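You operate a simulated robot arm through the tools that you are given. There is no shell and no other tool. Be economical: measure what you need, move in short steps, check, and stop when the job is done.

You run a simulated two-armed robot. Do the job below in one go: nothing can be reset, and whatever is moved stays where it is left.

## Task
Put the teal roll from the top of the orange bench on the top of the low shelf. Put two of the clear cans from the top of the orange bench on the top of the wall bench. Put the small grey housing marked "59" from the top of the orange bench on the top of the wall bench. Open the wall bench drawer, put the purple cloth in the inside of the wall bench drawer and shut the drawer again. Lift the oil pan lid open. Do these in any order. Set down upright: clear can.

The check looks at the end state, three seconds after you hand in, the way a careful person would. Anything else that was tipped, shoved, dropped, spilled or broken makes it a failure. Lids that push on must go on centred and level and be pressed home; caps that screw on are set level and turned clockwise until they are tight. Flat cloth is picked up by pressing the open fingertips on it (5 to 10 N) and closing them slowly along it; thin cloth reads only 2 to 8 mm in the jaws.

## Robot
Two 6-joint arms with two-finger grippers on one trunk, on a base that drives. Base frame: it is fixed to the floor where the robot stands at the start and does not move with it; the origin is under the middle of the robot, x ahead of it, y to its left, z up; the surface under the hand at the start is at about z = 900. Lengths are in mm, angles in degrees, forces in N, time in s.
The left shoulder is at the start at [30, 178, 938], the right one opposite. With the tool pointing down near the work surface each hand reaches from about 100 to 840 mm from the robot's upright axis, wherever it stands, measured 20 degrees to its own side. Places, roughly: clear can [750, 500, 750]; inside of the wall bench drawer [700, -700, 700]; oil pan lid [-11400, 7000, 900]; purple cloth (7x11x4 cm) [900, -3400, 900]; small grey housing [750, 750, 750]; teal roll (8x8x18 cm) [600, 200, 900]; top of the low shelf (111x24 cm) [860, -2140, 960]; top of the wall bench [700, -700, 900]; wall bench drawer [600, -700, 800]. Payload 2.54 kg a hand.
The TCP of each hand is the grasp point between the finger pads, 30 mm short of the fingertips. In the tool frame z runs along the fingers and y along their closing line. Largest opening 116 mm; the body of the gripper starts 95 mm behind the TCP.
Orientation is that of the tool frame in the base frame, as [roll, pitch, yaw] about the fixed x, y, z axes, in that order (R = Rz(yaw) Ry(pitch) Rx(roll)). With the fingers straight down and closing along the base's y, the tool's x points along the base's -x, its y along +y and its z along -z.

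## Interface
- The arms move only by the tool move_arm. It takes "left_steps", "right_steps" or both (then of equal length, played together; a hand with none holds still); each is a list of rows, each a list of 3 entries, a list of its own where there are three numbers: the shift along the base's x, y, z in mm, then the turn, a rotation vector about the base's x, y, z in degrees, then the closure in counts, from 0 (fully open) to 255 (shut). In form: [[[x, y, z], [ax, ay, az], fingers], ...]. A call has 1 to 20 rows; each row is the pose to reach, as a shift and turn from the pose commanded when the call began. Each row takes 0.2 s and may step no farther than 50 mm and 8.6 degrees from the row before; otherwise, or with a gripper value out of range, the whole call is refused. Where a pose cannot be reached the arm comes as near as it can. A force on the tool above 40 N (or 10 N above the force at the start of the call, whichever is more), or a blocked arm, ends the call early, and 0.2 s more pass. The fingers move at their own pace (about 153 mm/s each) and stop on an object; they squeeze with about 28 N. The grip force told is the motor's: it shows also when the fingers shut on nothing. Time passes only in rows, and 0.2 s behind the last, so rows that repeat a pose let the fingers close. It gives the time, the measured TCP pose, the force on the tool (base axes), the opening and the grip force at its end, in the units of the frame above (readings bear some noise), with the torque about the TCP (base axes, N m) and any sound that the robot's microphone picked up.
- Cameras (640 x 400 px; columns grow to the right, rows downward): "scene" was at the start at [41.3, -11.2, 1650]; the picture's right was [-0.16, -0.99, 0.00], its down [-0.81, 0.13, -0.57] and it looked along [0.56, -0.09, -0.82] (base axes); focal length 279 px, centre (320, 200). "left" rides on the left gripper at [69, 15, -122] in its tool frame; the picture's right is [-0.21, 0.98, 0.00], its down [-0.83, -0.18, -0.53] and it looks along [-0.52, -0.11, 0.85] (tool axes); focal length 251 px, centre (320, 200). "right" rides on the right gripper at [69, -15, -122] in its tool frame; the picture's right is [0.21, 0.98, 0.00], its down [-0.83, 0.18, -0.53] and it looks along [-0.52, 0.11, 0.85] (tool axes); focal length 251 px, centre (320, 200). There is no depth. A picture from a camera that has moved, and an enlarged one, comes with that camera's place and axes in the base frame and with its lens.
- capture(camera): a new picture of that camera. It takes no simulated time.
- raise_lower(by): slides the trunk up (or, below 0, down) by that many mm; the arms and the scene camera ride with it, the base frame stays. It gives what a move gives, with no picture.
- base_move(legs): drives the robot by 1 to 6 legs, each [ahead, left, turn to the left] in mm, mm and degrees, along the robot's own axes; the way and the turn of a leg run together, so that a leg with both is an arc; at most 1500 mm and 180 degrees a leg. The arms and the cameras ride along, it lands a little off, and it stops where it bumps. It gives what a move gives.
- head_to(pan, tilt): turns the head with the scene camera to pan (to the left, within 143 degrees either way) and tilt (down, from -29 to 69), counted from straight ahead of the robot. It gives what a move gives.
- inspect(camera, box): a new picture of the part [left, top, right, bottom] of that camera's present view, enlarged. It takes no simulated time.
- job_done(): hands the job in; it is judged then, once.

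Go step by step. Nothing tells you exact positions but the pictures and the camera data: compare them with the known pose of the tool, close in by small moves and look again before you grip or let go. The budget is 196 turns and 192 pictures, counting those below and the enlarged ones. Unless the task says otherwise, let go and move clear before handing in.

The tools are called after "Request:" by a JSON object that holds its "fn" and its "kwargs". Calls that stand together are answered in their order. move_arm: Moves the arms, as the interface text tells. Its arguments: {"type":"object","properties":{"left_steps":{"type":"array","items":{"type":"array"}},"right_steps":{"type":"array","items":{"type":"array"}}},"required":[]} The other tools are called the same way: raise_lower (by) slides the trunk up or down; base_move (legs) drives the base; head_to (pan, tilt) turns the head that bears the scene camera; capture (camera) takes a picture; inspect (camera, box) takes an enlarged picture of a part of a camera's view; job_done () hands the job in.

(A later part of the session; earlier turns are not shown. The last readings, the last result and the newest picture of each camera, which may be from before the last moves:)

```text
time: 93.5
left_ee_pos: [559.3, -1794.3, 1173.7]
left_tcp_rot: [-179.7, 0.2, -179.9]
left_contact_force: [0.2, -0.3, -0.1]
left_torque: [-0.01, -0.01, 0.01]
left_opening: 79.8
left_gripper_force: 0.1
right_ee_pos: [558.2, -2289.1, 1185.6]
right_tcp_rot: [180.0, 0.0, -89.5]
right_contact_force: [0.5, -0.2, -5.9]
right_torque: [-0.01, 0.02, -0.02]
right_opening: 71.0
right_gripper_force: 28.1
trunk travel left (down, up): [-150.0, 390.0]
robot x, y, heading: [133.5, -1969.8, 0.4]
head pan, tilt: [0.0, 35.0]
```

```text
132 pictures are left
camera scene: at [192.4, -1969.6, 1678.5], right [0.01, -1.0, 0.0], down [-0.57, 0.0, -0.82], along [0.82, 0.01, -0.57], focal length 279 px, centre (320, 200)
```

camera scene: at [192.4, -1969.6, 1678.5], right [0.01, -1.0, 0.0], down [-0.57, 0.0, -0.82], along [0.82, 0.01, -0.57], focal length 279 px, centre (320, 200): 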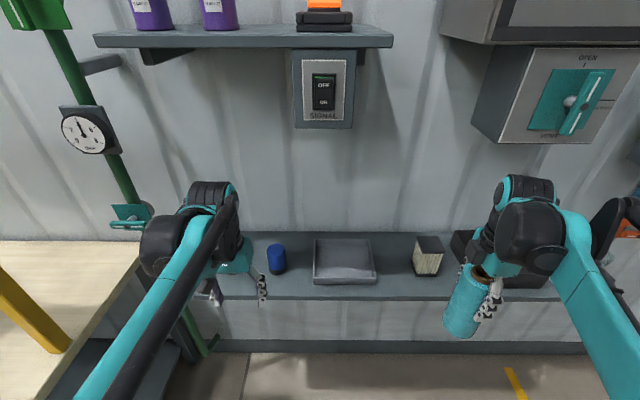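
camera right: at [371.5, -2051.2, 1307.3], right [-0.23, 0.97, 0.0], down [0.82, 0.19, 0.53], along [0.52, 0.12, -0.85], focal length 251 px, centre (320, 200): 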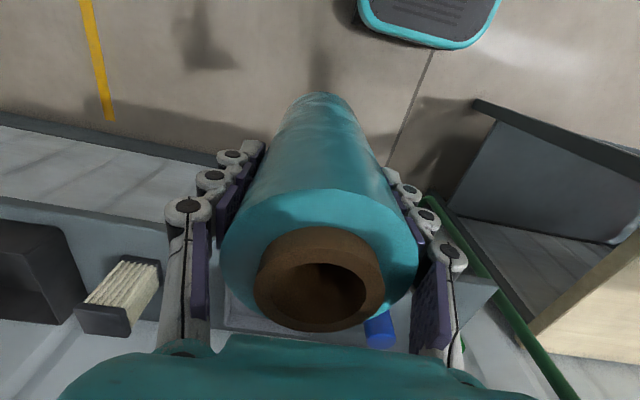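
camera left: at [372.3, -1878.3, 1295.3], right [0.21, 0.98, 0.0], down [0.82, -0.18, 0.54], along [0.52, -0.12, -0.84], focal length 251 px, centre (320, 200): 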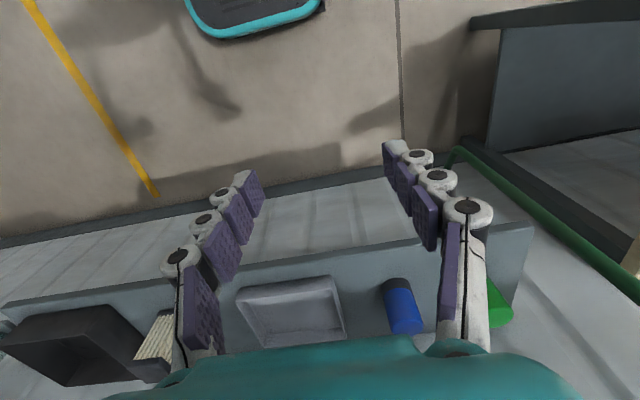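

I move the roll to y≈-2204, then in over the shelf to x≈815.

Request:
{"fn": "move_arm", "kwargs": {"right_steps": [[[0, 42, -10], [0, 0, 0], 180], [[0, 85, -20], [0, 0, 0], 180], [[45, 85, -30], [0, 0, 0], 180], [[90, 85, -35], [0, 0, 0], 180], [[135, 85, -35], [0, 0, 0], 180], [[180, 85, -35], [0, 0, 0], 180], [[225, 85, -35], [0, 0, 0], 180], [[257, 85, -35], [0, 0, 0], 180], [[257, 85, -35], [0, 0, 0], 180]]}}

Request:
{"fn": "capture", "kwargs": {"camera": "scene"}}

Request:
{"fn": "capture", "kwargs": {"camera": "right"}}

```text
time: 95.5
left_ee_pos: [558.3, -1794.1, 1173.5]
left_tcp_rot: [-179.7, 0.2, -180.0]
left_contact_force: [0.1, -0.3, 0.0]
left_torque: [0.04, -0.03, -0.01]
left_opening: 79.5
left_gripper_force: 0.0
right_ee_pos: [816.9, -2201.0, 1150.2]
right_tcp_rot: [-180.0, 0.1, -89.5]
right_contact_force: [-0.5, -0.5, -6.1]
right_torque: [-0.01, -0.02, -0.01]
right_opening: 70.9
right_gripper_force: 27.9
trunk travel left (down, up): [-150.0, 390.0]
robot x, y, heading: [135.5, -1968.1, 0.2]
head pan, tilt: [0.0, 35.0]
```

```text
131 pictures are left
camera scene: at [191.6, -1969.4, 1678.5], right [0.01, -1.0, 0.0], down [-0.57, 0.0, -0.82], along [0.82, 0.01, -0.57], focal length 279 px, centre (320, 200)
```

scene: 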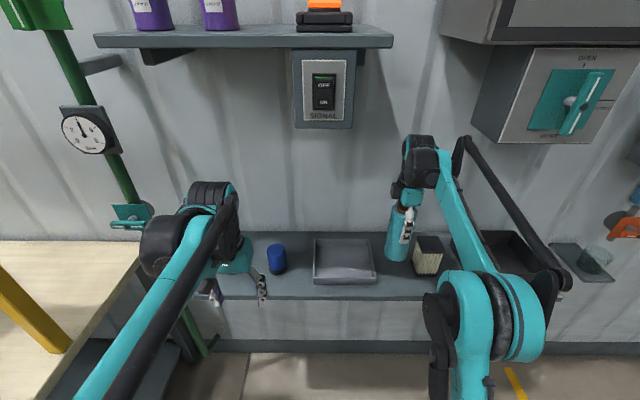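

```text
130 pictures are left
camera right: at [833.5, -2270.0, 1271.9], right [-0.97, -0.22, 0.0], down [-0.19, 0.82, 0.53], along [-0.12, 0.52, -0.85], focal length 251 px, centre (320, 200)
```

right: 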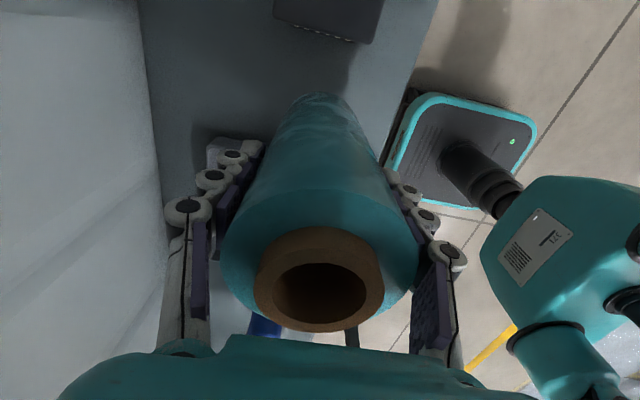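

Good clearances on both sides; shift 23 mm deeper and lower to ≈1095.

Request:
{"fn": "move_arm", "kwargs": {"right_steps": [[[23, -3, -10], [0, 0, 0], 180], [[23, -3, -30], [0, 0, 0], 180], [[23, -3, -45], [0, 0, 0], 180], [[23, -3, -55], [0, 0, 0], 180], [[23, -3, -55], [0, 0, 0], 180]]}}

Request:
{"fn": "inspect", "kwargs": {"camera": "scene", "box": [290, 120, 480, 310]}}

```text
time: 96.8
left_ee_pos: [559.2, -1794.2, 1173.7]
left_tcp_rot: [-179.7, 0.2, -179.9]
left_contact_force: [1.5, -0.2, 0.3]
left_torque: [-0.05, 0.0, 0.03]
left_opening: 79.5
left_gripper_force: 0.0
right_ee_pos: [840.9, -2206.7, 1095.0]
right_tcp_rot: [-180.0, 0.0, -89.5]
right_contact_force: [-0.7, -0.8, -5.0]
right_torque: [0.02, 0.01, 0.0]
right_opening: 71.2
right_gripper_force: 27.7
trunk travel left (down, up): [-150.0, 390.0]
robot x, y, heading: [131.5, -1967.0, 0.3]
head pan, tilt: [0.0, 35.0]
```

```text
2.11 times, centred on (385, 215) of scene
camera zoom: at [193.1, -1969.5, 1678.4], right [0.01, -1.0, 0.0], down [-0.57, 0.0, -0.82], along [0.82, 0.01, -0.57], focal length 587 px, centre (183, 168)
```

zoom: 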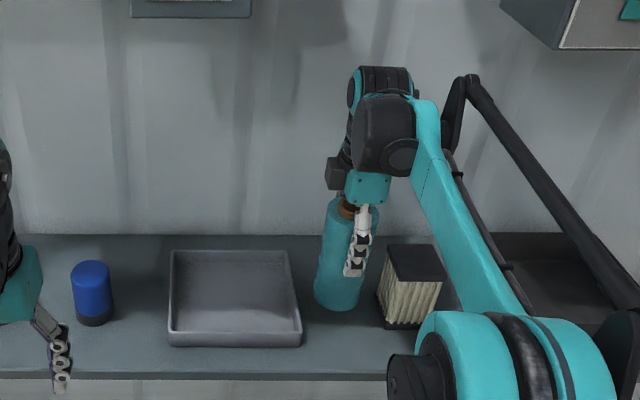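

Well placed. Slow descent to contact.

Request:
{"fn": "move_arm", "kwargs": {"right_steps": [[[0, 0, -3], [0, 0, 0], 180], [[0, 0, -6], [0, 0, 0], 180], [[0, 0, -9], [0, 0, 0], 180], [[0, 0, -12], [0, 0, 0], 180], [[0, 0, -12], [0, 0, 0], 180]]}}

```text
time: 98.0
left_ee_pos: [559.7, -1794.0, 1173.5]
left_tcp_rot: [-179.6, 0.0, -179.9]
left_contact_force: [0.2, -0.3, 0.3]
left_torque: [0.02, 0.01, -0.02]
left_opening: 79.8
left_gripper_force: 0.1
right_ee_pos: [841.2, -2206.0, 1084.0]
right_tcp_rot: [180.0, 0.0, -89.5]
right_contact_force: [0.0, -0.2, -6.6]
right_torque: [0.01, -0.01, -0.02]
right_opening: 71.0
right_gripper_force: 27.7
trunk travel left (down, up): [-150.0, 390.0]
robot x, y, heading: [135.9, -1970.8, 0.3]
head pan, tilt: [0.0, 35.0]
```

Request:
{"fn": "move_arm", "kwargs": {"right_steps": [[[0, 0, -2], [0, 0, 0], 180], [[0, 0, -4], [0, 0, 0], 180], [[0, 0, -6], [0, 0, 0], 180], [[0, 0, -6], [0, 0, 0], 180]]}}

```text
time: 99.0
left_ee_pos: [559.6, -1794.6, 1173.4]
left_tcp_rot: [-179.7, 0.1, -179.9]
left_contact_force: [-0.2, 0.0, 0.9]
left_torque: [-0.01, 0.01, 0.0]
left_opening: 79.5
left_gripper_force: 0.0
right_ee_pos: [840.1, -2207.5, 1078.8]
right_tcp_rot: [180.0, 0.0, -89.5]
right_contact_force: [-0.6, 0.4, -5.8]
right_torque: [0.0, 0.02, -0.03]
right_opening: 71.0
right_gripper_force: 27.7
trunk travel left (down, up): [-150.0, 390.0]
robot x, y, heading: [135.0, -1968.1, 0.4]
head pan, tilt: [0.0, 35.0]
```

Request:
{"fn": "move_arm", "kwargs": {"right_steps": [[[0, 0, -2], [0, 0, 0], 180], [[0, 0, -4], [0, 0, 0], 180], [[0, 0, -6], [0, 0, 0], 180], [[0, 0, -6], [0, 0, 0], 180]]}}

Request:
{"fn": "inspect", "kwargs": {"camera": "scene", "box": [330, 180, 450, 310]}}

```text
time: 100.0
left_ee_pos: [560.2, -1793.4, 1172.8]
left_tcp_rot: [-179.7, 0.0, -179.9]
left_contact_force: [-1.4, -0.3, 0.2]
left_torque: [0.03, 0.01, 0.01]
left_opening: 79.7
left_gripper_force: 0.1
right_ee_pos: [840.5, -2206.5, 1071.0]
right_tcp_rot: [-179.9, -0.1, -89.5]
right_contact_force: [-0.7, 0.1, -5.7]
right_torque: [-0.01, 0.02, -0.02]
right_opening: 71.1
right_gripper_force: 27.6
trunk travel left (down, up): [-150.0, 390.0]
robot x, y, heading: [136.0, -1972.6, 0.6]
head pan, tilt: [0.0, 35.0]
```

```text
3.08 times, centred on (390, 245) of scene
camera zoom: at [192.8, -1969.5, 1678.5], right [0.01, -1.0, 0.0], down [-0.57, 0.0, -0.82], along [0.82, 0.01, -0.57], focal length 857 px, centre (105, 62)
```

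zoom: 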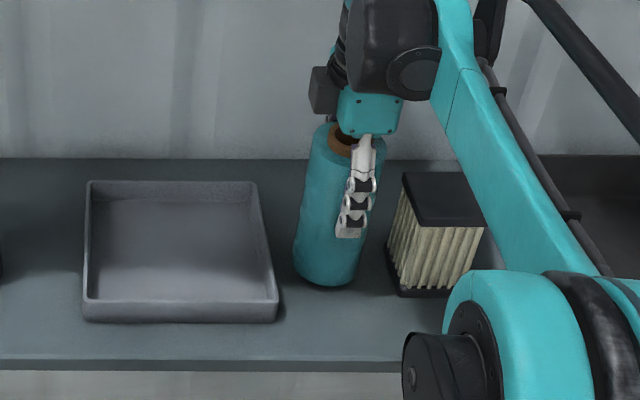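

Request:
{"fn": "move_arm", "kwargs": {"right_steps": [[[0, 0, -2], [0, 0, 0], 180], [[0, 0, -4], [0, 0, 0], 180], [[0, 0, -5], [0, 0, 0], 180], [[0, 0, -5], [0, 0, 0], 180]]}}

```text
time: 101.0
left_ee_pos: [558.7, -1794.8, 1173.1]
left_tcp_rot: [-179.7, 0.1, -179.9]
left_contact_force: [0.3, 0.0, 0.2]
left_torque: [-0.04, -0.01, -0.02]
left_opening: 79.7
left_gripper_force: 0.1
right_ee_pos: [839.1, -2207.4, 1065.6]
right_tcp_rot: [179.9, 0.0, -89.5]
right_contact_force: [-0.1, 0.1, -6.2]
right_torque: [-0.01, 0.0, 0.02]
right_opening: 70.8
right_gripper_force: 28.1
trunk travel left (down, up): [-150.0, 390.0]
robot x, y, heading: [136.7, -1969.8, 0.1]
head pan, tilt: [0.0, 35.0]
```

Request:
{"fn": "move_arm", "kwargs": {"right_steps": [[[0, 0, -2], [0, 0, 0], 180], [[0, 0, -4], [0, 0, 0], 180], [[0, 0, -5], [0, 0, 0], 180], [[0, 0, -5], [0, 0, 0], 180]]}}

```text
time: 102.0
left_ee_pos: [560.1, -1793.8, 1173.6]
left_tcp_rot: [-179.7, 0.1, -179.8]
left_contact_force: [-1.0, 0.9, -0.7]
left_torque: [0.0, 0.02, 0.01]
left_opening: 79.5
left_gripper_force: 0.0
right_ee_pos: [838.9, -2207.2, 1062.2]
right_tcp_rot: [-180.0, 0.0, -89.4]
right_contact_force: [4.3, -2.0, 5.7]
right_torque: [-0.08, -0.12, -0.03]
right_opening: 70.9
right_gripper_force: 27.5
trunk travel left (down, up): [-150.0, 390.0]
robot x, y, heading: [135.3, -1970.4, 0.5]
head pan, tilt: [0.0, 35.0]
```

Contact made. Opening and rising straight up.

Request:
{"fn": "move_arm", "kwargs": {"right_steps": [[[0, 0, 0], [0, 0, 0], 140], [[0, 0, 0], [0, 0, 0], 80], [[0, 0, 0], [0, 0, 0], 30], [[0, 0, 0], [0, 0, 0], 20], [[0, 0, 20], [0, 0, 0], 20], [[0, 0, 50], [0, 0, 0], 20], [[0, 0, 90], [0, 0, 0], 20], [[0, 0, 130], [0, 0, 0], 20], [[-40, 0, 135], [0, 0, 0], 20], [[-80, 0, 135], [0, 0, 0], 20], [[-125, 0, 135], [0, 0, 0], 20], [[-170, 0, 135], [0, 0, 0], 20], [[-215, 0, 135], [0, 0, 0], 20], [[-260, 0, 135], [0, 0, 0], 20], [[-300, 0, 135], [0, 0, 0], 20]]}}

Request:
{"fn": "capture", "kwargs": {"camera": "scene"}}

```text
time: 105.2
left_ee_pos: [557.4, -1794.6, 1173.7]
left_tcp_rot: [-179.7, 0.2, -179.9]
left_contact_force: [-0.3, -0.5, 0.1]
left_torque: [-0.01, -0.05, -0.03]
left_opening: 79.5
left_gripper_force: 0.1
right_ee_pos: [539.4, -2206.5, 1196.3]
right_tcp_rot: [-179.9, 0.0, -89.5]
right_contact_force: [-0.1, -1.0, 0.5]
right_torque: [0.01, -0.05, 0.04]
right_opening: 107.1
right_gripper_force: 0.1
trunk travel left (down, up): [-150.0, 390.0]
robot x, y, heading: [130.9, -1970.5, 0.5]
head pan, tilt: [0.0, 35.0]
```

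```text
127 pictures are left
camera scene: at [190.1, -1969.1, 1678.6], right [0.01, -1.0, 0.0], down [-0.57, -0.01, -0.82], along [0.82, 0.01, -0.57], focal length 279 px, centre (320, 200)
```

scene: 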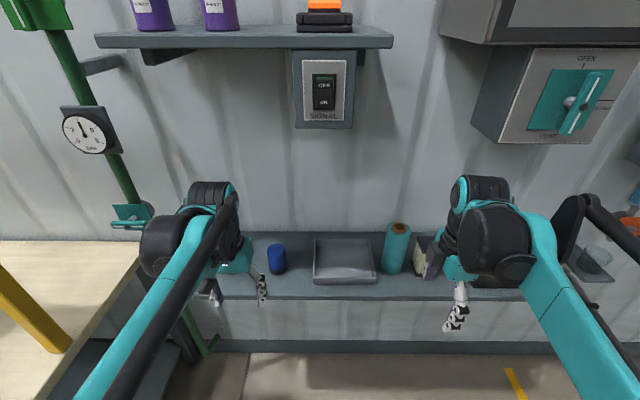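

The roll stands on the shelf. Now I rotate the right hand back, then back off and drive right to the purple cloth.

Request:
{"fn": "move_arm", "kwargs": {"right_steps": [[[0, 0, 0], [0, 0, -8], 0], [[0, 0, 0], [0, 0, -16], 0], [[0, 0, 0], [0, 0, -24], 0], [[0, 0, 0], [0, 0, -32], 0], [[0, 0, 0], [0, 0, -40], 0], [[0, 0, 0], [0, 0, -48], 0], [[0, 0, 0], [0, 0, -56], 0], [[0, 0, 0], [0, 0, -64], 0], [[0, 0, 0], [0, 0, -72], 0], [[0, 0, 0], [0, 0, -80], 0], [[0, 0, 0], [0, 0, -88], 0], [[0, 0, 0], [0, 0, -90], 0]]}}

Request:
{"fn": "base_move", "kwargs": {"legs": [[-130, 0, 0], [0, -1050, 0]]}}

Request:
{"fn": "head_to", "kwargs": {"pan": -20, "tilt": 40}}

Request:
{"fn": "capture", "kwargs": {"camera": "scene"}}

```text
time: 107.8
left_ee_pos: [559.0, -1795.2, 1173.4]
left_tcp_rot: [-179.7, 0.2, -179.9]
left_contact_force: [0.5, 0.3, -0.4]
left_torque: [0.0, 0.02, 0.0]
left_opening: 79.8
left_gripper_force: 0.2
right_ee_pos: [539.5, -2207.3, 1197.5]
right_tcp_rot: [180.0, 0.0, -179.5]
right_contact_force: [0.3, -0.3, 0.2]
right_torque: [0.01, 0.02, -0.05]
right_opening: 115.9
right_gripper_force: 0.0
trunk travel left (down, up): [-150.0, 390.0]
robot x, y, heading: [134.3, -1970.5, 0.3]
head pan, tilt: [0.0, 35.0]
```

```text
time: 114.1
left_ee_pos: [437.2, -2860.3, 1173.9]
left_tcp_rot: [-179.7, 0.1, -179.8]
left_contact_force: [0.8, -0.4, 0.5]
left_torque: [0.01, -0.03, 0.01]
left_opening: 79.6
left_gripper_force: 0.0
right_ee_pos: [417.7, -3273.1, 1196.0]
right_tcp_rot: [-180.0, 0.0, -179.4]
right_contact_force: [0.3, -0.4, -0.2]
right_torque: [-0.01, 0.0, 0.02]
right_opening: 115.8
right_gripper_force: 0.1
trunk travel left (down, up): [-150.0, 390.0]
robot x, y, heading: [8.3, -3035.4, 0.5]
head pan, tilt: [0.0, 35.0]
```

```text
time: 115.0
left_ee_pos: [437.1, -2860.0, 1173.4]
left_tcp_rot: [-179.6, 0.2, -179.8]
left_contact_force: [0.5, -0.8, 0.9]
left_torque: [0.01, -0.02, 0.02]
left_opening: 79.4
left_gripper_force: 0.2
right_ee_pos: [417.7, -3271.6, 1197.9]
right_tcp_rot: [-180.0, 0.0, -179.3]
right_contact_force: [0.6, 0.5, -0.7]
right_torque: [-0.02, -0.04, 0.0]
right_opening: 115.9
right_gripper_force: 0.0
trunk travel left (down, up): [-150.0, 390.0]
robot x, y, heading: [9.6, -3038.0, 0.7]
head pan, tilt: [-20.0, 40.0]
```

```text
126 pictures are left
camera scene: at [62.3, -3064.3, 1671.0], right [-0.33, -0.94, 0.0], down [-0.61, 0.21, -0.77], along [0.72, -0.25, -0.64], focal length 279 px, centre (320, 200)
```

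scene: 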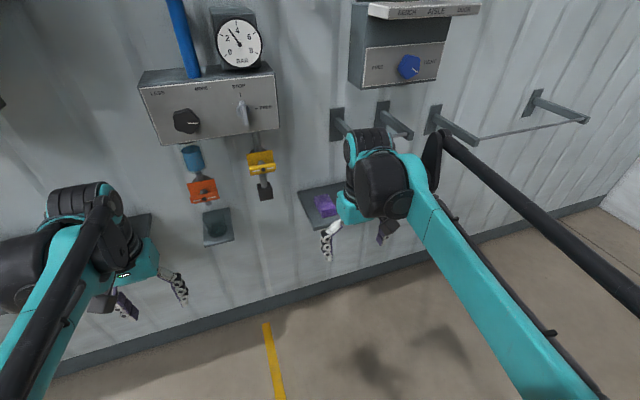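

Request:
{"fn": "capture", "kwargs": {"camera": "right"}}

Request:
{"fn": "inspect", "kwargs": {"camera": "scene", "box": [260, 140, 420, 260]}}

```text
125 pictures are left
camera right: at [349.6, -3286.4, 1319.2], right [-0.23, 0.97, 0.0], down [0.82, 0.19, 0.53], along [0.52, 0.12, -0.85], focal length 251 px, centre (320, 200)
```

right: 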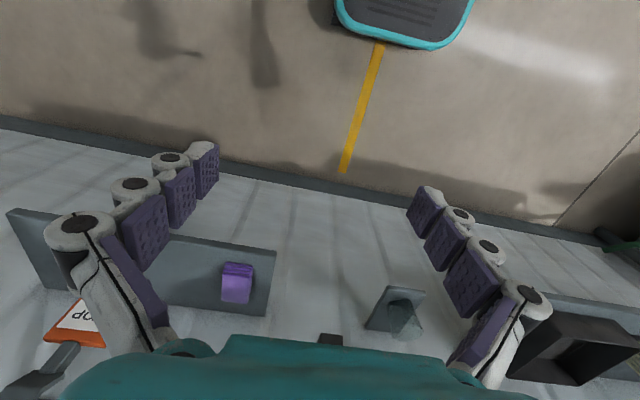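

```text
3.33 times, centred on (340, 200) of scene
camera zoom: at [62.3, -3064.3, 1671.0], right [-0.33, -0.94, 0.0], down [-0.61, 0.21, -0.77], along [0.72, -0.25, -0.64], focal length 929 px, centre (253, 200)
```

zoom: 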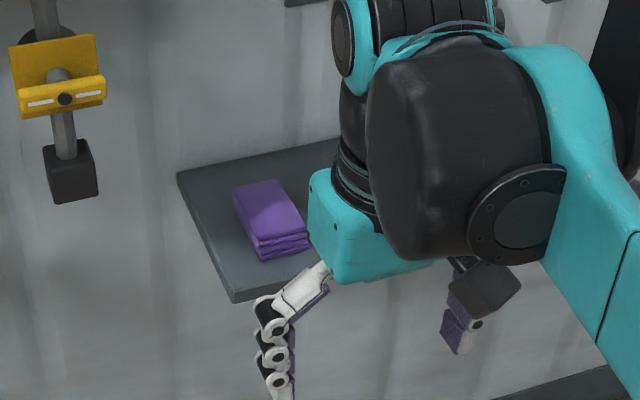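

The cloth is a folded stack at about (850,-3370), long side along x, so I can pinch across its 7 cm width. There are wall hooks near z≈1235 to the right. I drive nearer.

Request:
{"fn": "base_move", "kwargs": {"legs": [[150, -60, 0]]}}

Request:
{"fn": "head_to", "kwargs": {"pan": -15, "tilt": 45}}

Request:
{"fn": "capture", "kwargs": {"camera": "scene"}}

Request:
{"fn": "capture", "kwargs": {"camera": "right"}}

```text
time: 116.4
left_ee_pos: [587.1, -2919.8, 1173.7]
left_tcp_rot: [-179.7, 0.0, -179.9]
left_contact_force: [0.4, -0.6, 0.4]
left_torque: [0.01, 0.04, 0.03]
left_opening: 79.8
left_gripper_force: 0.1
right_ee_pos: [568.5, -3332.0, 1196.3]
right_tcp_rot: [180.0, -0.1, -179.4]
right_contact_force: [-0.2, -0.4, -0.4]
right_torque: [0.01, 0.06, 0.0]
right_opening: 116.0
right_gripper_force: 0.0
trunk travel left (down, up): [-150.0, 390.0]
robot x, y, heading: [160.7, -3093.7, 0.4]
head pan, tilt: [-20.0, 40.0]
```

```text
time: 117.0
left_ee_pos: [586.2, -2918.1, 1172.0]
left_tcp_rot: [-179.7, 0.3, -180.0]
left_contact_force: [-0.2, 0.4, 0.5]
left_torque: [0.0, -0.06, -0.01]
left_opening: 79.8
left_gripper_force: 0.2
right_ee_pos: [567.4, -3331.0, 1198.4]
right_tcp_rot: [-179.9, 0.1, -179.4]
right_contact_force: [-0.3, -0.2, -0.2]
right_torque: [0.0, 0.01, -0.02]
right_opening: 116.0
right_gripper_force: 0.0
trunk travel left (down, up): [-150.0, 390.0]
robot x, y, heading: [158.4, -3096.5, 0.7]
head pan, tilt: [-15.0, 45.0]
```

```text
123 pictures are left
camera scene: at [209.7, -3114.8, 1663.7], right [-0.25, -0.97, 0.0], down [-0.68, 0.18, -0.71], along [0.69, -0.18, -0.71], focal length 279 px, centre (320, 200)
```

scene: 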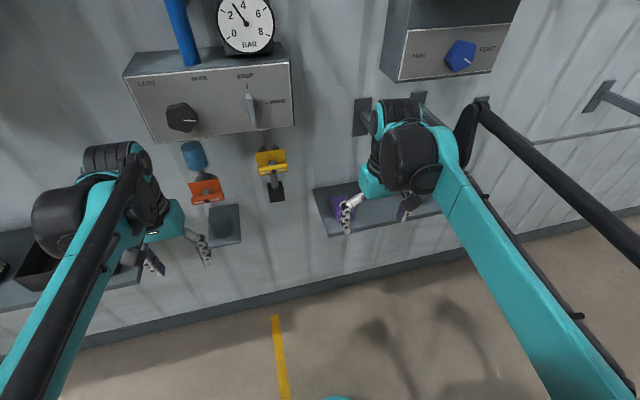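

```text
122 pictures are left
camera right: at [498.4, -3345.0, 1319.3], right [-0.22, 0.97, 0.0], down [0.82, 0.19, 0.53], along [0.52, 0.12, -0.85], focal length 251 px, centre (320, 200)
```

right: 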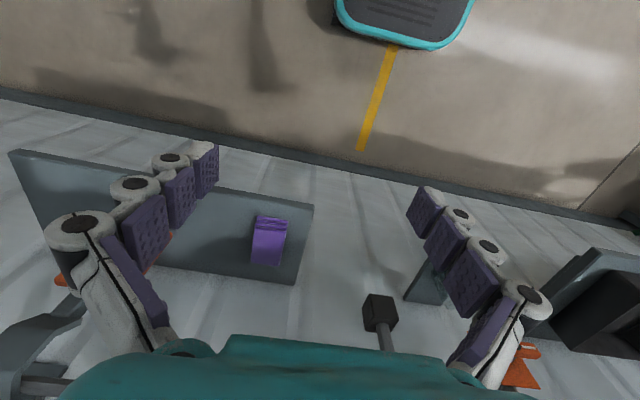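

Moving the right hand down in front of the cloth to look closer.

Request:
{"fn": "move_arm", "kwargs": {"right_steps": [[[30, -8, -30], [0, 0, 0], 0], [[60, -16, -65], [0, 0, 0], 0], [[90, -24, -100], [0, 0, 0], 0], [[120, -32, -130], [0, 0, 0], 0], [[130, -36, -150], [0, 0, 0], 0], [[130, -36, -150], [0, 0, 0], 0]]}}

Request:
{"fn": "capture", "kwargs": {"camera": "right"}}

Request:
{"fn": "capture", "kwargs": {"camera": "scene"}}

```text
time: 118.4
left_ee_pos: [587.4, -2919.9, 1173.2]
left_tcp_rot: [-179.7, 0.2, -180.0]
left_contact_force: [0.2, 0.3, -0.2]
left_torque: [-0.02, 0.03, 0.0]
left_opening: 79.3
left_gripper_force: 0.0
right_ee_pos: [697.7, -3366.4, 1045.8]
right_tcp_rot: [180.0, 0.0, -179.4]
right_contact_force: [-0.1, -0.9, -0.2]
right_torque: [-0.02, 0.01, 0.0]
right_opening: 116.0
right_gripper_force: 0.1
trunk travel left (down, up): [-150.0, 390.0]
robot x, y, heading: [157.8, -3092.7, 0.7]
head pan, tilt: [-15.0, 45.0]
```

```text
121 pictures are left
camera right: at [628.5, -3381.3, 1167.7], right [-0.22, 0.97, 0.0], down [0.82, 0.19, 0.53], along [0.52, 0.12, -0.85], focal length 251 px, centre (320, 200)
```

right: 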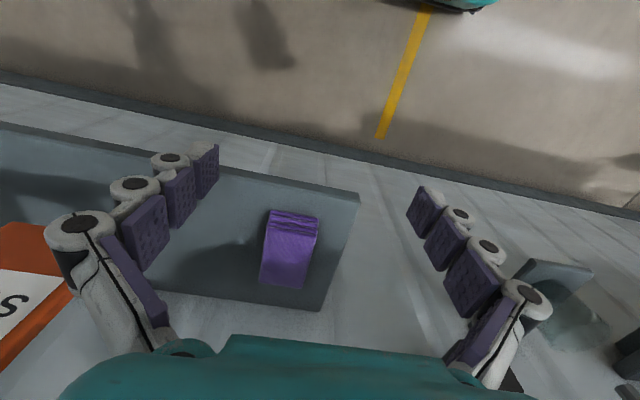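

```text
120 pictures are left
camera scene: at [210.0, -3114.9, 1663.7], right [-0.25, -0.97, 0.0], down [-0.68, 0.18, -0.71], along [0.68, -0.18, -0.71], focal length 279 px, centre (320, 200)
```

scene: 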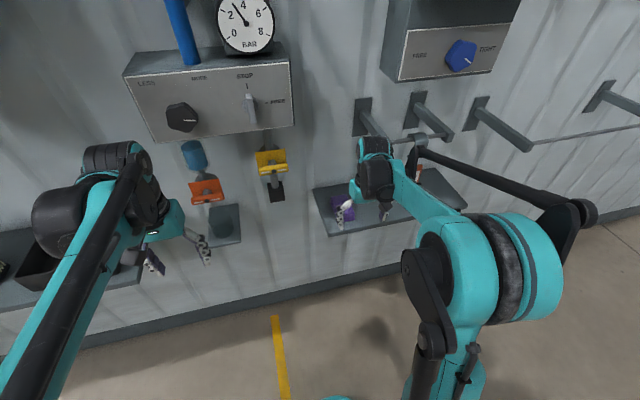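

Cloth centre ≈(878,-3368), top z≈910, yaw ≈0. I lower, move in and stop above it.

Request:
{"fn": "move_arm", "kwargs": {"right_steps": [[[30, 0, -20], [0, 0, 0], 0], [[70, 0, -40], [0, 0, 0], 0], [[110, 0, -50], [0, 0, 0], 0], [[150, 0, -50], [0, 0, 0], 0], [[178, -1, -50], [0, 0, 0], 0], [[178, -1, -60], [0, 0, 0], 0], [[178, -1, -60], [0, 0, 0], 0]]}}

Request:
{"fn": "capture", "kwargs": {"camera": "right"}}

Request:
{"fn": "inspect", "kwargs": {"camera": "scene", "box": [280, 120, 460, 250]}}

```text
time: 120.0
left_ee_pos: [586.2, -2918.5, 1173.3]
left_tcp_rot: [-179.7, 0.1, -180.0]
left_contact_force: [0.5, -0.2, 0.4]
left_torque: [-0.02, -0.05, 0.02]
left_opening: 79.6
left_gripper_force: 0.1
right_ee_pos: [876.2, -3366.7, 988.2]
right_tcp_rot: [180.0, -0.1, -179.3]
right_contact_force: [-1.0, 0.3, -0.4]
right_torque: [-0.04, 0.0, 0.04]
right_opening: 116.1
right_gripper_force: 0.1
trunk travel left (down, up): [-150.0, 390.0]
robot x, y, heading: [159.4, -3094.7, 0.5]
head pan, tilt: [-15.0, 45.0]
```

```text
119 pictures are left
camera right: at [807.4, -3381.2, 1108.7], right [-0.22, 0.97, 0.0], down [0.82, 0.19, 0.53], along [0.52, 0.12, -0.85], focal length 251 px, centre (320, 200)
```

right: 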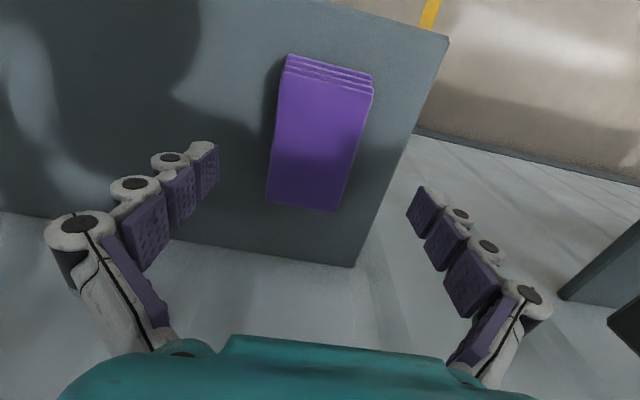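

```text
3.08 times, centred on (370, 185) of scene
camera zoom: at [210.5, -3115.0, 1663.7], right [-0.25, -0.97, 0.0], down [-0.69, 0.18, -0.71], along [0.68, -0.18, -0.71], focal length 857 px, centre (166, 246)
```

zoom: 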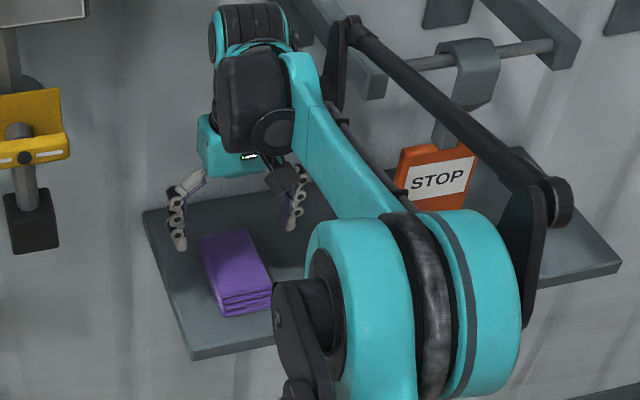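

Aligned. Lowering carefully around the cloth.

Request:
{"fn": "move_arm", "kwargs": {"right_steps": [[[4, -1, -20], [0, 0, 0], 0], [[4, -1, -40], [0, 0, 0], 0], [[4, -1, -55], [0, 0, 0], 0], [[4, -1, -68], [0, 0, 0], 0], [[4, -1, -68], [0, 0, 0], 0]]}}

Request:
{"fn": "capture", "kwargs": {"camera": "right"}}

Request:
{"fn": "inspect", "kwargs": {"camera": "scene", "box": [300, 150, 420, 250]}}

```text
time: 121.2
left_ee_pos: [587.6, -2918.3, 1173.1]
left_tcp_rot: [-179.7, 0.1, 180.0]
left_contact_force: [-0.7, 0.4, -0.1]
left_torque: [0.02, 0.02, 0.02]
left_opening: 79.3
left_gripper_force: 0.0
right_ee_pos: [879.9, -3368.6, 920.1]
right_tcp_rot: [-180.0, 0.0, -179.4]
right_contact_force: [-0.4, 0.2, 0.0]
right_torque: [0.0, 0.01, -0.02]
right_opening: 115.9
right_gripper_force: 0.2
trunk travel left (down, up): [-150.0, 390.0]
robot x, y, heading: [161.1, -3097.4, 0.5]
head pan, tilt: [-15.0, 45.0]
```

```text
117 pictures are left
camera right: at [811.1, -3382.8, 1041.3], right [-0.22, 0.97, 0.0], down [0.82, 0.19, 0.53], along [0.52, 0.12, -0.85], focal length 251 px, centre (320, 200)
```

right: 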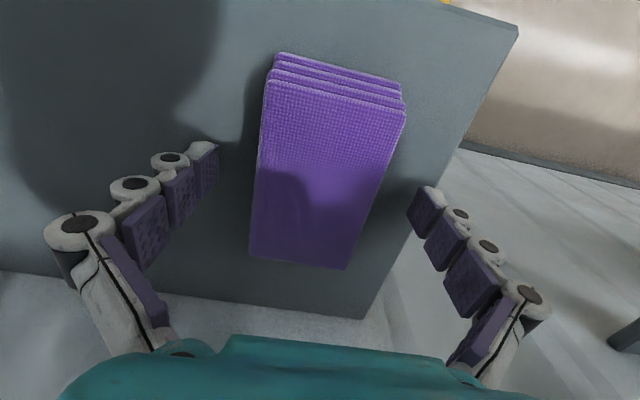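

```text
4.00 times, centred on (360, 200) of scene
camera zoom: at [210.2, -3114.9, 1663.7], right [-0.25, -0.97, 0.0], down [-0.68, 0.18, -0.71], along [0.68, -0.18, -0.71], focal length 1115 px, centre (160, 200)
```

zoom: 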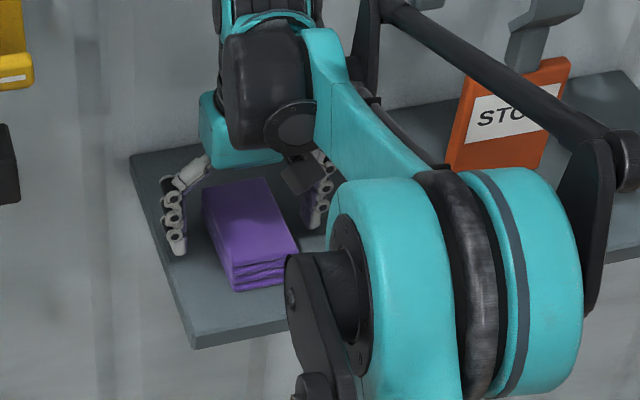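

Request:
{"fn": "move_arm", "kwargs": {"right_steps": [[[6, 0, -5], [0, 0, 0], 0], [[6, 0, -10], [0, 0, 0], 0], [[6, 0, -15], [0, 0, 0], 0], [[6, 0, -18], [0, 0, 0], 0], [[6, 0, -18], [0, 0, 0], 0]]}}

```text
time: 122.0
left_ee_pos: [585.1, -2917.8, 1173.3]
left_tcp_rot: [-179.7, 0.3, -179.8]
left_contact_force: [0.9, -0.1, -0.1]
left_torque: [0.02, -0.01, -0.01]
left_opening: 79.4
left_gripper_force: 0.0
right_ee_pos: [885.8, -3369.1, 910.5]
right_tcp_rot: [-179.9, 0.4, -179.3]
right_contact_force: [-2.9, 1.6, 18.4]
right_torque: [0.31, 0.15, -0.11]
right_opening: 116.3
right_gripper_force: 0.1
trunk travel left (down, up): [-150.0, 390.0]
robot x, y, heading: [163.2, -3092.5, 0.4]
head pan, tilt: [-15.0, 45.0]
stopped in row 3 (right hand): the force on the tool passed its limit at 49 N (the readings are from after the stop); the commanded pose is now the measured one
```

Tips touched the shelf at z≈880. Lift 3 mm and close slowly on the cloth.

Request:
{"fn": "move_arm", "kwargs": {"right_steps": [[[0, 0, 4], [0, 0, 0], 0], [[0, 0, 4], [0, 0, 0], 50], [[0, 0, 4], [0, 0, 0], 90], [[0, 0, 4], [0, 0, 0], 120], [[0, 0, 4], [0, 0, 0], 150], [[0, 0, 4], [0, 0, 0], 180], [[0, 0, 4], [0, 0, 0], 210], [[0, 0, 4], [0, 0, 0], 210]]}}

Request:
{"fn": "capture", "kwargs": {"camera": "right"}}

```text
time: 122.6
left_ee_pos: [580.3, -2913.5, 1176.6]
left_tcp_rot: [-179.5, 0.5, -179.7]
left_contact_force: [-0.7, -0.5, 1.2]
left_torque: [-0.02, -0.04, 0.04]
left_opening: 79.5
left_gripper_force: 0.1
right_ee_pos: [884.7, -3362.6, 923.8]
right_tcp_rot: [-180.0, 1.1, -179.2]
right_contact_force: [14.2, 5.9, 82.5]
right_torque: [0.53, 0.49, -0.55]
right_opening: 81.1
right_gripper_force: 45.5
trunk travel left (down, up): [-150.0, 390.0]
robot x, y, heading: [161.5, -3093.0, 0.7]
head pan, tilt: [-15.0, 45.0]
stopped in row 3 (right hand): the force on the tool passed its limit at 49 N (the readings are from after the stop); the commanded pose is now the measured one
```

```text
115 pictures are left
camera right: at [815.0, -3376.4, 1044.7], right [-0.23, 0.97, -0.01], down [0.81, 0.19, 0.55], along [0.54, 0.12, -0.84], focal length 251 px, centre (320, 200)
```

right: 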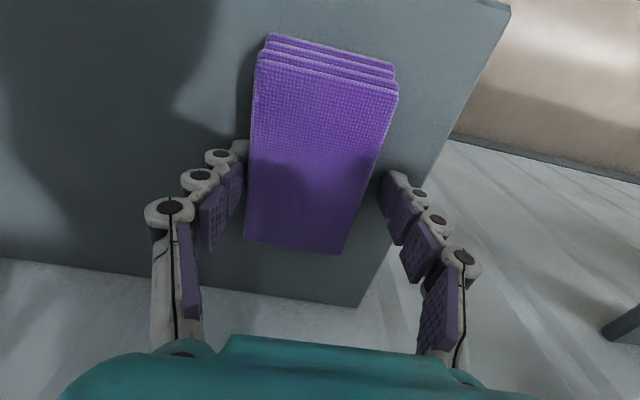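

The fingertips dip as they close, so I raise 6 mm and continue gently.

Request:
{"fn": "move_arm", "kwargs": {"right_steps": [[[0, 0, 4], [0, 0, 0], 76], [[0, 0, 8], [0, 0, 0], 76], [[0, 0, 8], [0, 0, 0], 76]]}}

Request:
{"fn": "capture", "kwargs": {"camera": "right"}}

Request:
{"fn": "inspect", "kwargs": {"camera": "scene", "box": [300, 150, 420, 250]}}

```text
time: 123.4
left_ee_pos: [583.3, -2917.4, 1174.4]
left_tcp_rot: [-179.6, 0.3, -179.9]
left_contact_force: [-1.1, -0.3, -0.4]
left_torque: [-0.03, 0.04, 0.0]
left_opening: 79.5
left_gripper_force: 0.1
right_ee_pos: [886.2, -3367.8, 922.8]
right_tcp_rot: [180.0, 0.6, -179.5]
right_contact_force: [-7.5, 1.7, 21.1]
right_torque: [0.36, 0.34, 0.12]
right_opening: 83.6
right_gripper_force: 10.1
trunk travel left (down, up): [-150.0, 390.0]
robot x, y, heading: [163.7, -3094.0, 0.6]
head pan, tilt: [-15.0, 45.0]
```

```text
114 pictures are left
camera right: at [817.2, -3382.0, 1044.1], right [-0.22, 0.97, 0.0], down [0.82, 0.19, 0.54], along [0.53, 0.12, -0.84], focal length 251 px, centre (320, 200)
```

right: 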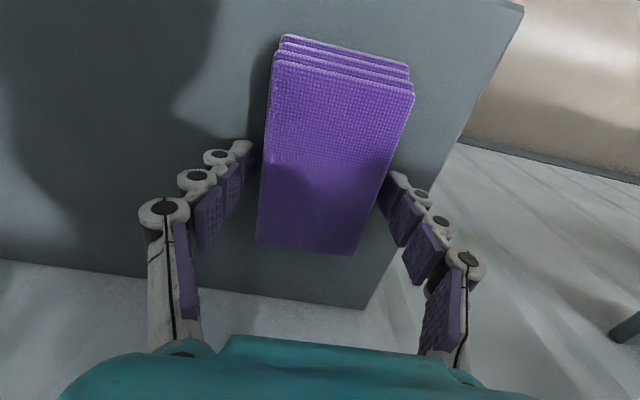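

```text
4.00 times, centred on (360, 200) of scene
camera zoom: at [206.7, -3114.1, 1663.6], right [-0.25, -0.97, 0.0], down [-0.68, 0.18, -0.71], along [0.69, -0.18, -0.71], focal length 1115 px, centre (160, 200)
```

zoom: 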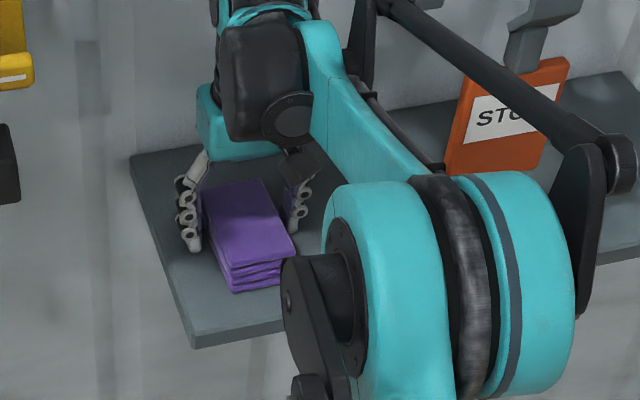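

Request:
{"fn": "move_arm", "kwargs": {"right_steps": [[[0, 0, 3], [0, 0, 0], 76], [[0, 0, 5], [0, 0, 0], 82], [[0, 0, 6], [0, 0, 0], 90], [[0, 0, 7], [0, 0, 0], 98], [[0, 0, 8], [0, 0, 0], 106], [[0, 0, 8], [0, 0, 0], 106]]}}

Request:
{"fn": "capture", "kwargs": {"camera": "right"}}

```text
time: 124.8
left_ee_pos: [587.6, -2918.2, 1173.8]
left_tcp_rot: [-179.6, 0.1, -179.8]
left_contact_force: [-0.9, 0.3, -0.3]
left_torque: [0.01, 0.01, 0.01]
left_opening: 79.6
left_gripper_force: 0.1
right_ee_pos: [889.5, -3367.2, 929.1]
right_tcp_rot: [180.0, 0.5, -179.4]
right_contact_force: [-0.5, -0.2, 0.1]
right_torque: [0.02, 0.02, -0.02]
right_opening: 67.7
right_gripper_force: 0.0
trunk travel left (down, up): [-150.0, 390.0]
robot x, y, heading: [160.4, -3096.4, 0.6]
head pan, tilt: [-15.0, 45.0]
```

```text
112 pictures are left
camera right: at [820.0, -3381.9, 1051.1], right [-0.22, 0.97, 0.0], down [0.82, 0.19, 0.54], along [0.53, 0.12, -0.84], focal length 251 px, centre (320, 200)
```

right: 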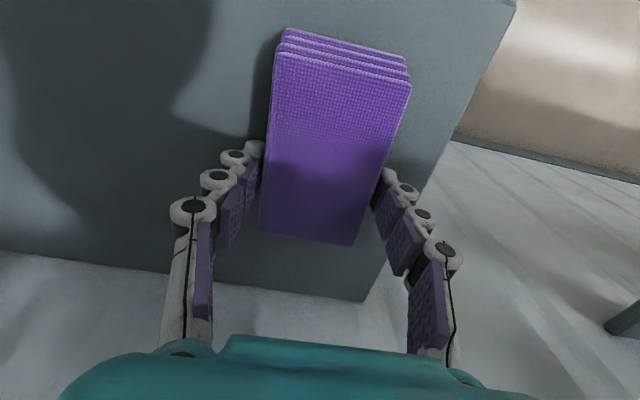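

Request:
{"fn": "move_arm", "kwargs": {"right_steps": [[[-3, 0, -1], [0, 0, 0], 115], [[-3, 0, -1], [0, 0, 0], 125], [[-3, 0, -1], [0, 0, 0], 140], [[-3, 0, -1], [0, 0, 0], 160], [[-3, 0, -1], [0, 0, 0], 190], [[-3, 0, -1], [0, 0, 0], 190]]}}

Request:
{"fn": "capture", "kwargs": {"camera": "right"}}

```text
time: 126.2
left_ee_pos: [587.1, -2918.6, 1172.4]
left_tcp_rot: [-179.7, 0.3, -179.8]
left_contact_force: [0.6, 0.0, 0.1]
left_torque: [-0.02, 0.02, 0.0]
left_opening: 79.6
left_gripper_force: 0.1
right_ee_pos: [885.0, -3367.4, 928.9]
right_tcp_rot: [-180.0, 0.5, -179.5]
right_contact_force: [3.8, -1.0, 9.9]
right_torque: [-0.01, -0.07, 0.05]
right_opening: 63.9
right_gripper_force: 28.3
trunk travel left (down, up): [-150.0, 390.0]
robot x, y, heading: [161.5, -3090.5, 0.5]
head pan, tilt: [-15.0, 45.0]
```

```text
111 pictures are left
camera right: at [816.4, -3381.4, 1050.4], right [-0.22, 0.97, 0.0], down [0.82, 0.19, 0.54], along [0.53, 0.12, -0.84], focal length 251 px, centre (320, 200)
```

right: 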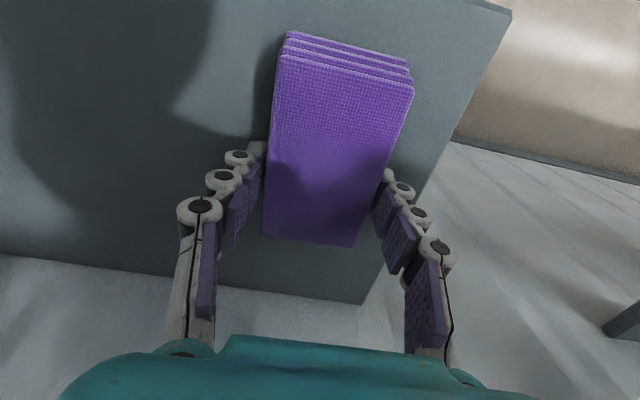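

Gripped at 64 mm. I lift a little and check.

Request:
{"fn": "move_arm", "kwargs": {"right_steps": [[[0, 0, 4], [0, 0, 0], 190], [[0, 0, 12], [0, 0, 0], 190], [[0, 0, 25], [0, 0, 0], 190], [[0, 0, 40], [0, 0, 0], 190], [[0, 0, 40], [0, 0, 0], 190]]}}

Request:
{"fn": "inspect", "kwargs": {"camera": "scene", "box": [300, 150, 420, 250]}}

Request:
{"fn": "capture", "kwargs": {"camera": "right"}}

```text
time: 127.4
left_ee_pos: [586.9, -2917.8, 1173.5]
left_tcp_rot: [-179.7, 0.1, -179.9]
left_contact_force: [0.5, -0.4, 0.1]
left_torque: [0.01, 0.0, 0.03]
left_opening: 79.4
left_gripper_force: 0.1
right_ee_pos: [885.9, -3368.5, 967.4]
right_tcp_rot: [180.0, 0.5, -179.4]
right_contact_force: [0.0, 0.3, -1.0]
right_torque: [0.0, -0.01, 0.02]
right_opening: 64.2
right_gripper_force: 28.0
trunk travel left (down, up): [-150.0, 390.0]
robot x, y, heading: [162.0, -3096.6, 0.9]
head pan, tilt: [-15.0, 45.0]
```

```text
4.00 times, centred on (360, 200) of scene
camera zoom: at [210.9, -3115.0, 1663.6], right [-0.25, -0.97, 0.0], down [-0.69, 0.18, -0.71], along [0.68, -0.18, -0.71], focal length 1115 px, centre (160, 200)
```

zoom: 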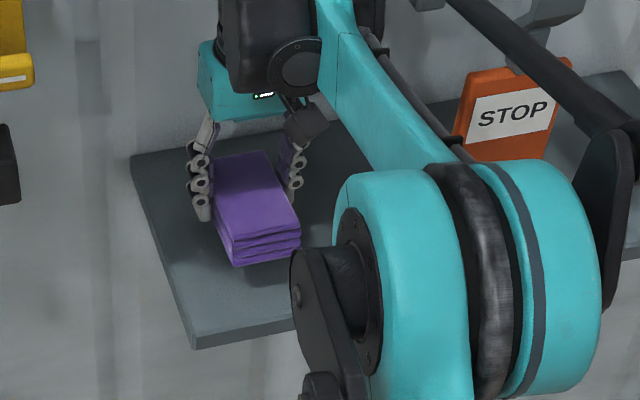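

```text
109 pictures are left
camera right: at [816.9, -3381.9, 1089.4], right [-0.22, 0.97, 0.0], down [0.82, 0.19, 0.54], along [0.53, 0.12, -0.84], focal length 251 px, centre (320, 200)
```

right: 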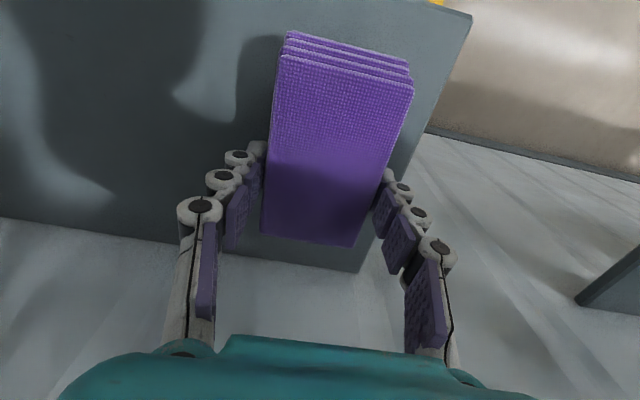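

The cloth lifts cleanly as a stack. Withdrawing and raising it.

Request:
{"fn": "move_arm", "kwargs": {"right_steps": [[[-40, 0, 15], [0, 0, 0], 190], [[-85, 0, 15], [0, 0, 0], 190], [[-130, 0, 15], [0, 0, 0], 190], [[-175, 0, 15], [0, 0, 0], 190], [[-220, 0, 20], [0, 0, 0], 190], [[-260, 0, 40], [0, 0, 0], 190], [[-295, 0, 70], [0, 0, 0], 190], [[-325, 0, 105], [0, 0, 0], 190], [[-345, 0, 145], [0, 0, 0], 190], [[-345, 0, 185], [0, 0, 0], 190], [[-345, 0, 185], [0, 0, 0], 190]]}}

Request:
{"fn": "base_move", "kwargs": {"legs": [[-330, 0, 0], [0, 1200, 0], [0, 1000, 0]]}}

Request:
{"fn": "head_to", "kwargs": {"pan": 0, "tilt": 50}}

Request:
{"fn": "capture", "kwargs": {"camera": "scene"}}

```text
time: 129.8
left_ee_pos: [587.2, -2919.5, 1173.0]
left_tcp_rot: [-179.7, 0.2, -179.8]
left_contact_force: [1.3, -0.6, 0.1]
left_torque: [0.0, -0.02, 0.02]
left_opening: 79.6
left_gripper_force: 0.1
right_ee_pos: [538.7, -3368.1, 1156.7]
right_tcp_rot: [-180.0, 0.6, -179.4]
right_contact_force: [-0.4, 0.3, -1.0]
right_torque: [0.0, -0.02, -0.02]
right_opening: 63.8
right_gripper_force: 27.6
trunk travel left (down, up): [-150.0, 390.0]
robot x, y, heading: [160.3, -3093.7, 0.6]
head pan, tilt: [-15.0, 45.0]
```

```text
time: 142.5
left_ee_pos: [200.0, -711.0, 1173.0]
left_tcp_rot: [-179.7, 0.2, -179.0]
left_contact_force: [0.0, 0.1, -1.7]
left_torque: [-0.02, 0.03, 0.01]
left_opening: 79.5
left_gripper_force: 0.1
right_ee_pos: [160.0, -1159.8, 1157.4]
right_tcp_rot: [179.9, 0.5, -178.4]
right_contact_force: [0.8, -0.2, -1.1]
right_torque: [-0.03, -0.02, 0.04]
right_opening: 63.9
right_gripper_force: 27.7
trunk travel left (down, up): [-150.0, 390.0]
robot x, y, heading: [-221.0, -893.1, 1.8]
head pan, tilt: [-15.0, 45.0]
```

```text
time: 143.3
left_ee_pos: [200.6, -711.6, 1173.9]
left_tcp_rot: [-179.7, 0.2, -179.0]
left_contact_force: [0.0, 0.0, 0.2]
left_torque: [-0.01, 0.0, -0.01]
left_opening: 79.7
left_gripper_force: 0.0
right_ee_pos: [160.5, -1161.1, 1158.2]
right_tcp_rot: [179.8, 0.5, -178.4]
right_contact_force: [0.9, 0.6, -0.9]
right_torque: [-0.05, 0.0, 0.02]
right_opening: 63.9
right_gripper_force: 28.6
trunk travel left (down, up): [-150.0, 390.0]
robot x, y, heading: [-220.6, -895.4, 1.9]
head pan, tilt: [0.0, 50.0]
```

```text
108 pictures are left
camera scene: at [-175.3, -893.5, 1656.8], right [0.03, -1.0, 0.0], down [-0.77, -0.02, -0.64], along [0.64, 0.02, -0.77], focal length 279 px, centre (320, 200)
```

scene: 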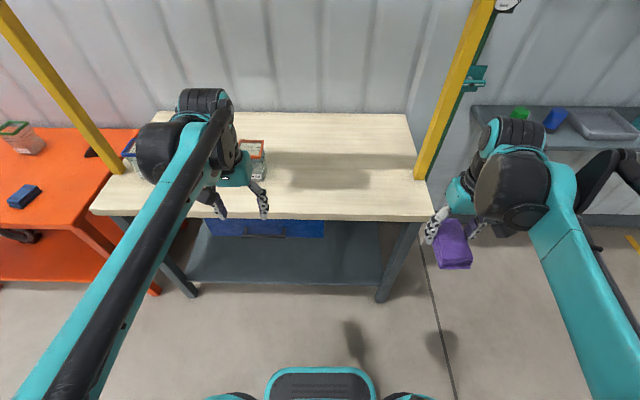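

The drawer (blue) is under the bench edge. I zoom in on it and check the shelf bottles.

Request:
{"fn": "inspect", "kwargs": {"camera": "scene", "box": [460, 80, 640, 200]}}

Request:
{"fn": "head_to", "kwargs": {"pan": 10, "tilt": 45}}

Request:
{"fn": "inspect", "kwargs": {"camera": "scene", "box": [200, 140, 440, 290]}}

Request:
{"fn": "capture", "kwargs": {"camera": "left"}}

```text
3.33 times, centred on (550, 140) of scene
camera zoom: at [-175.3, -893.5, 1656.8], right [0.03, -1.0, 0.0], down [-0.77, -0.02, -0.64], along [0.64, 0.02, -0.77], focal length 929 px, centre (-447, 400)
```

zoom: 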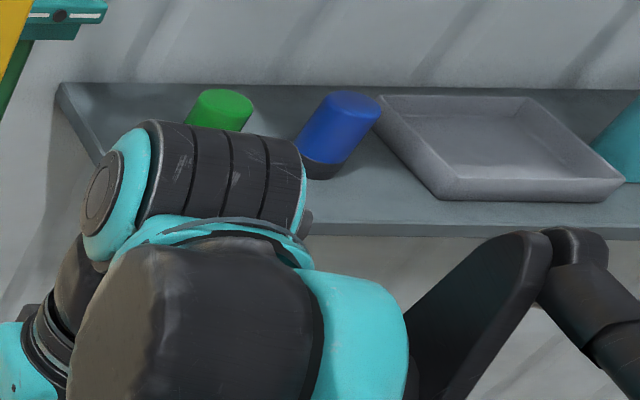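

```text
time: 144.0
left_ee_pos: [200.7, -712.0, 1173.3]
left_tcp_rot: [-179.7, 0.2, -178.9]
left_contact_force: [0.4, 0.9, -1.0]
left_torque: [0.0, 0.01, 0.03]
left_opening: 79.7
left_gripper_force: 0.1
right_ee_pos: [159.1, -1161.6, 1156.5]
right_tcp_rot: [-180.0, 0.5, -178.4]
right_contact_force: [0.4, 0.5, -0.2]
right_torque: [-0.02, -0.02, -0.01]
right_opening: 63.9
right_gripper_force: 28.1
trunk travel left (down, up): [-150.0, 390.0]
robot x, y, heading: [-224.9, -894.0, 1.5]
head pan, tilt: [10.0, 45.0]
```

```text
2.67 times, centred on (320, 215) of scene
camera zoom: at [-172.6, -879.3, 1663.7], right [0.2, -0.98, 0.0], down [-0.69, -0.14, -0.71], along [0.69, 0.14, -0.71], focal length 743 px, centre (320, 160)
```

zoom: 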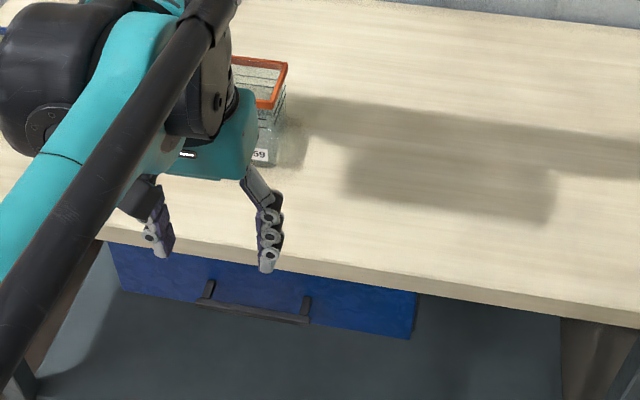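

```text
105 pictures are left
camera left: at [129.4, -695.2, 1295.4], right [0.2, 0.98, 0.0], down [0.83, -0.16, 0.54], along [0.53, -0.11, -0.84], focal length 251 px, centre (320, 200)
```

left: 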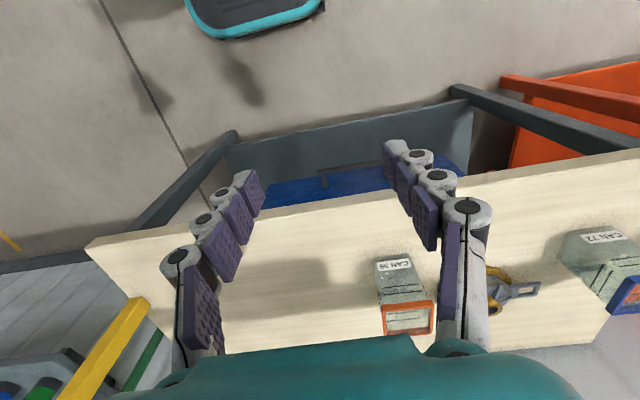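

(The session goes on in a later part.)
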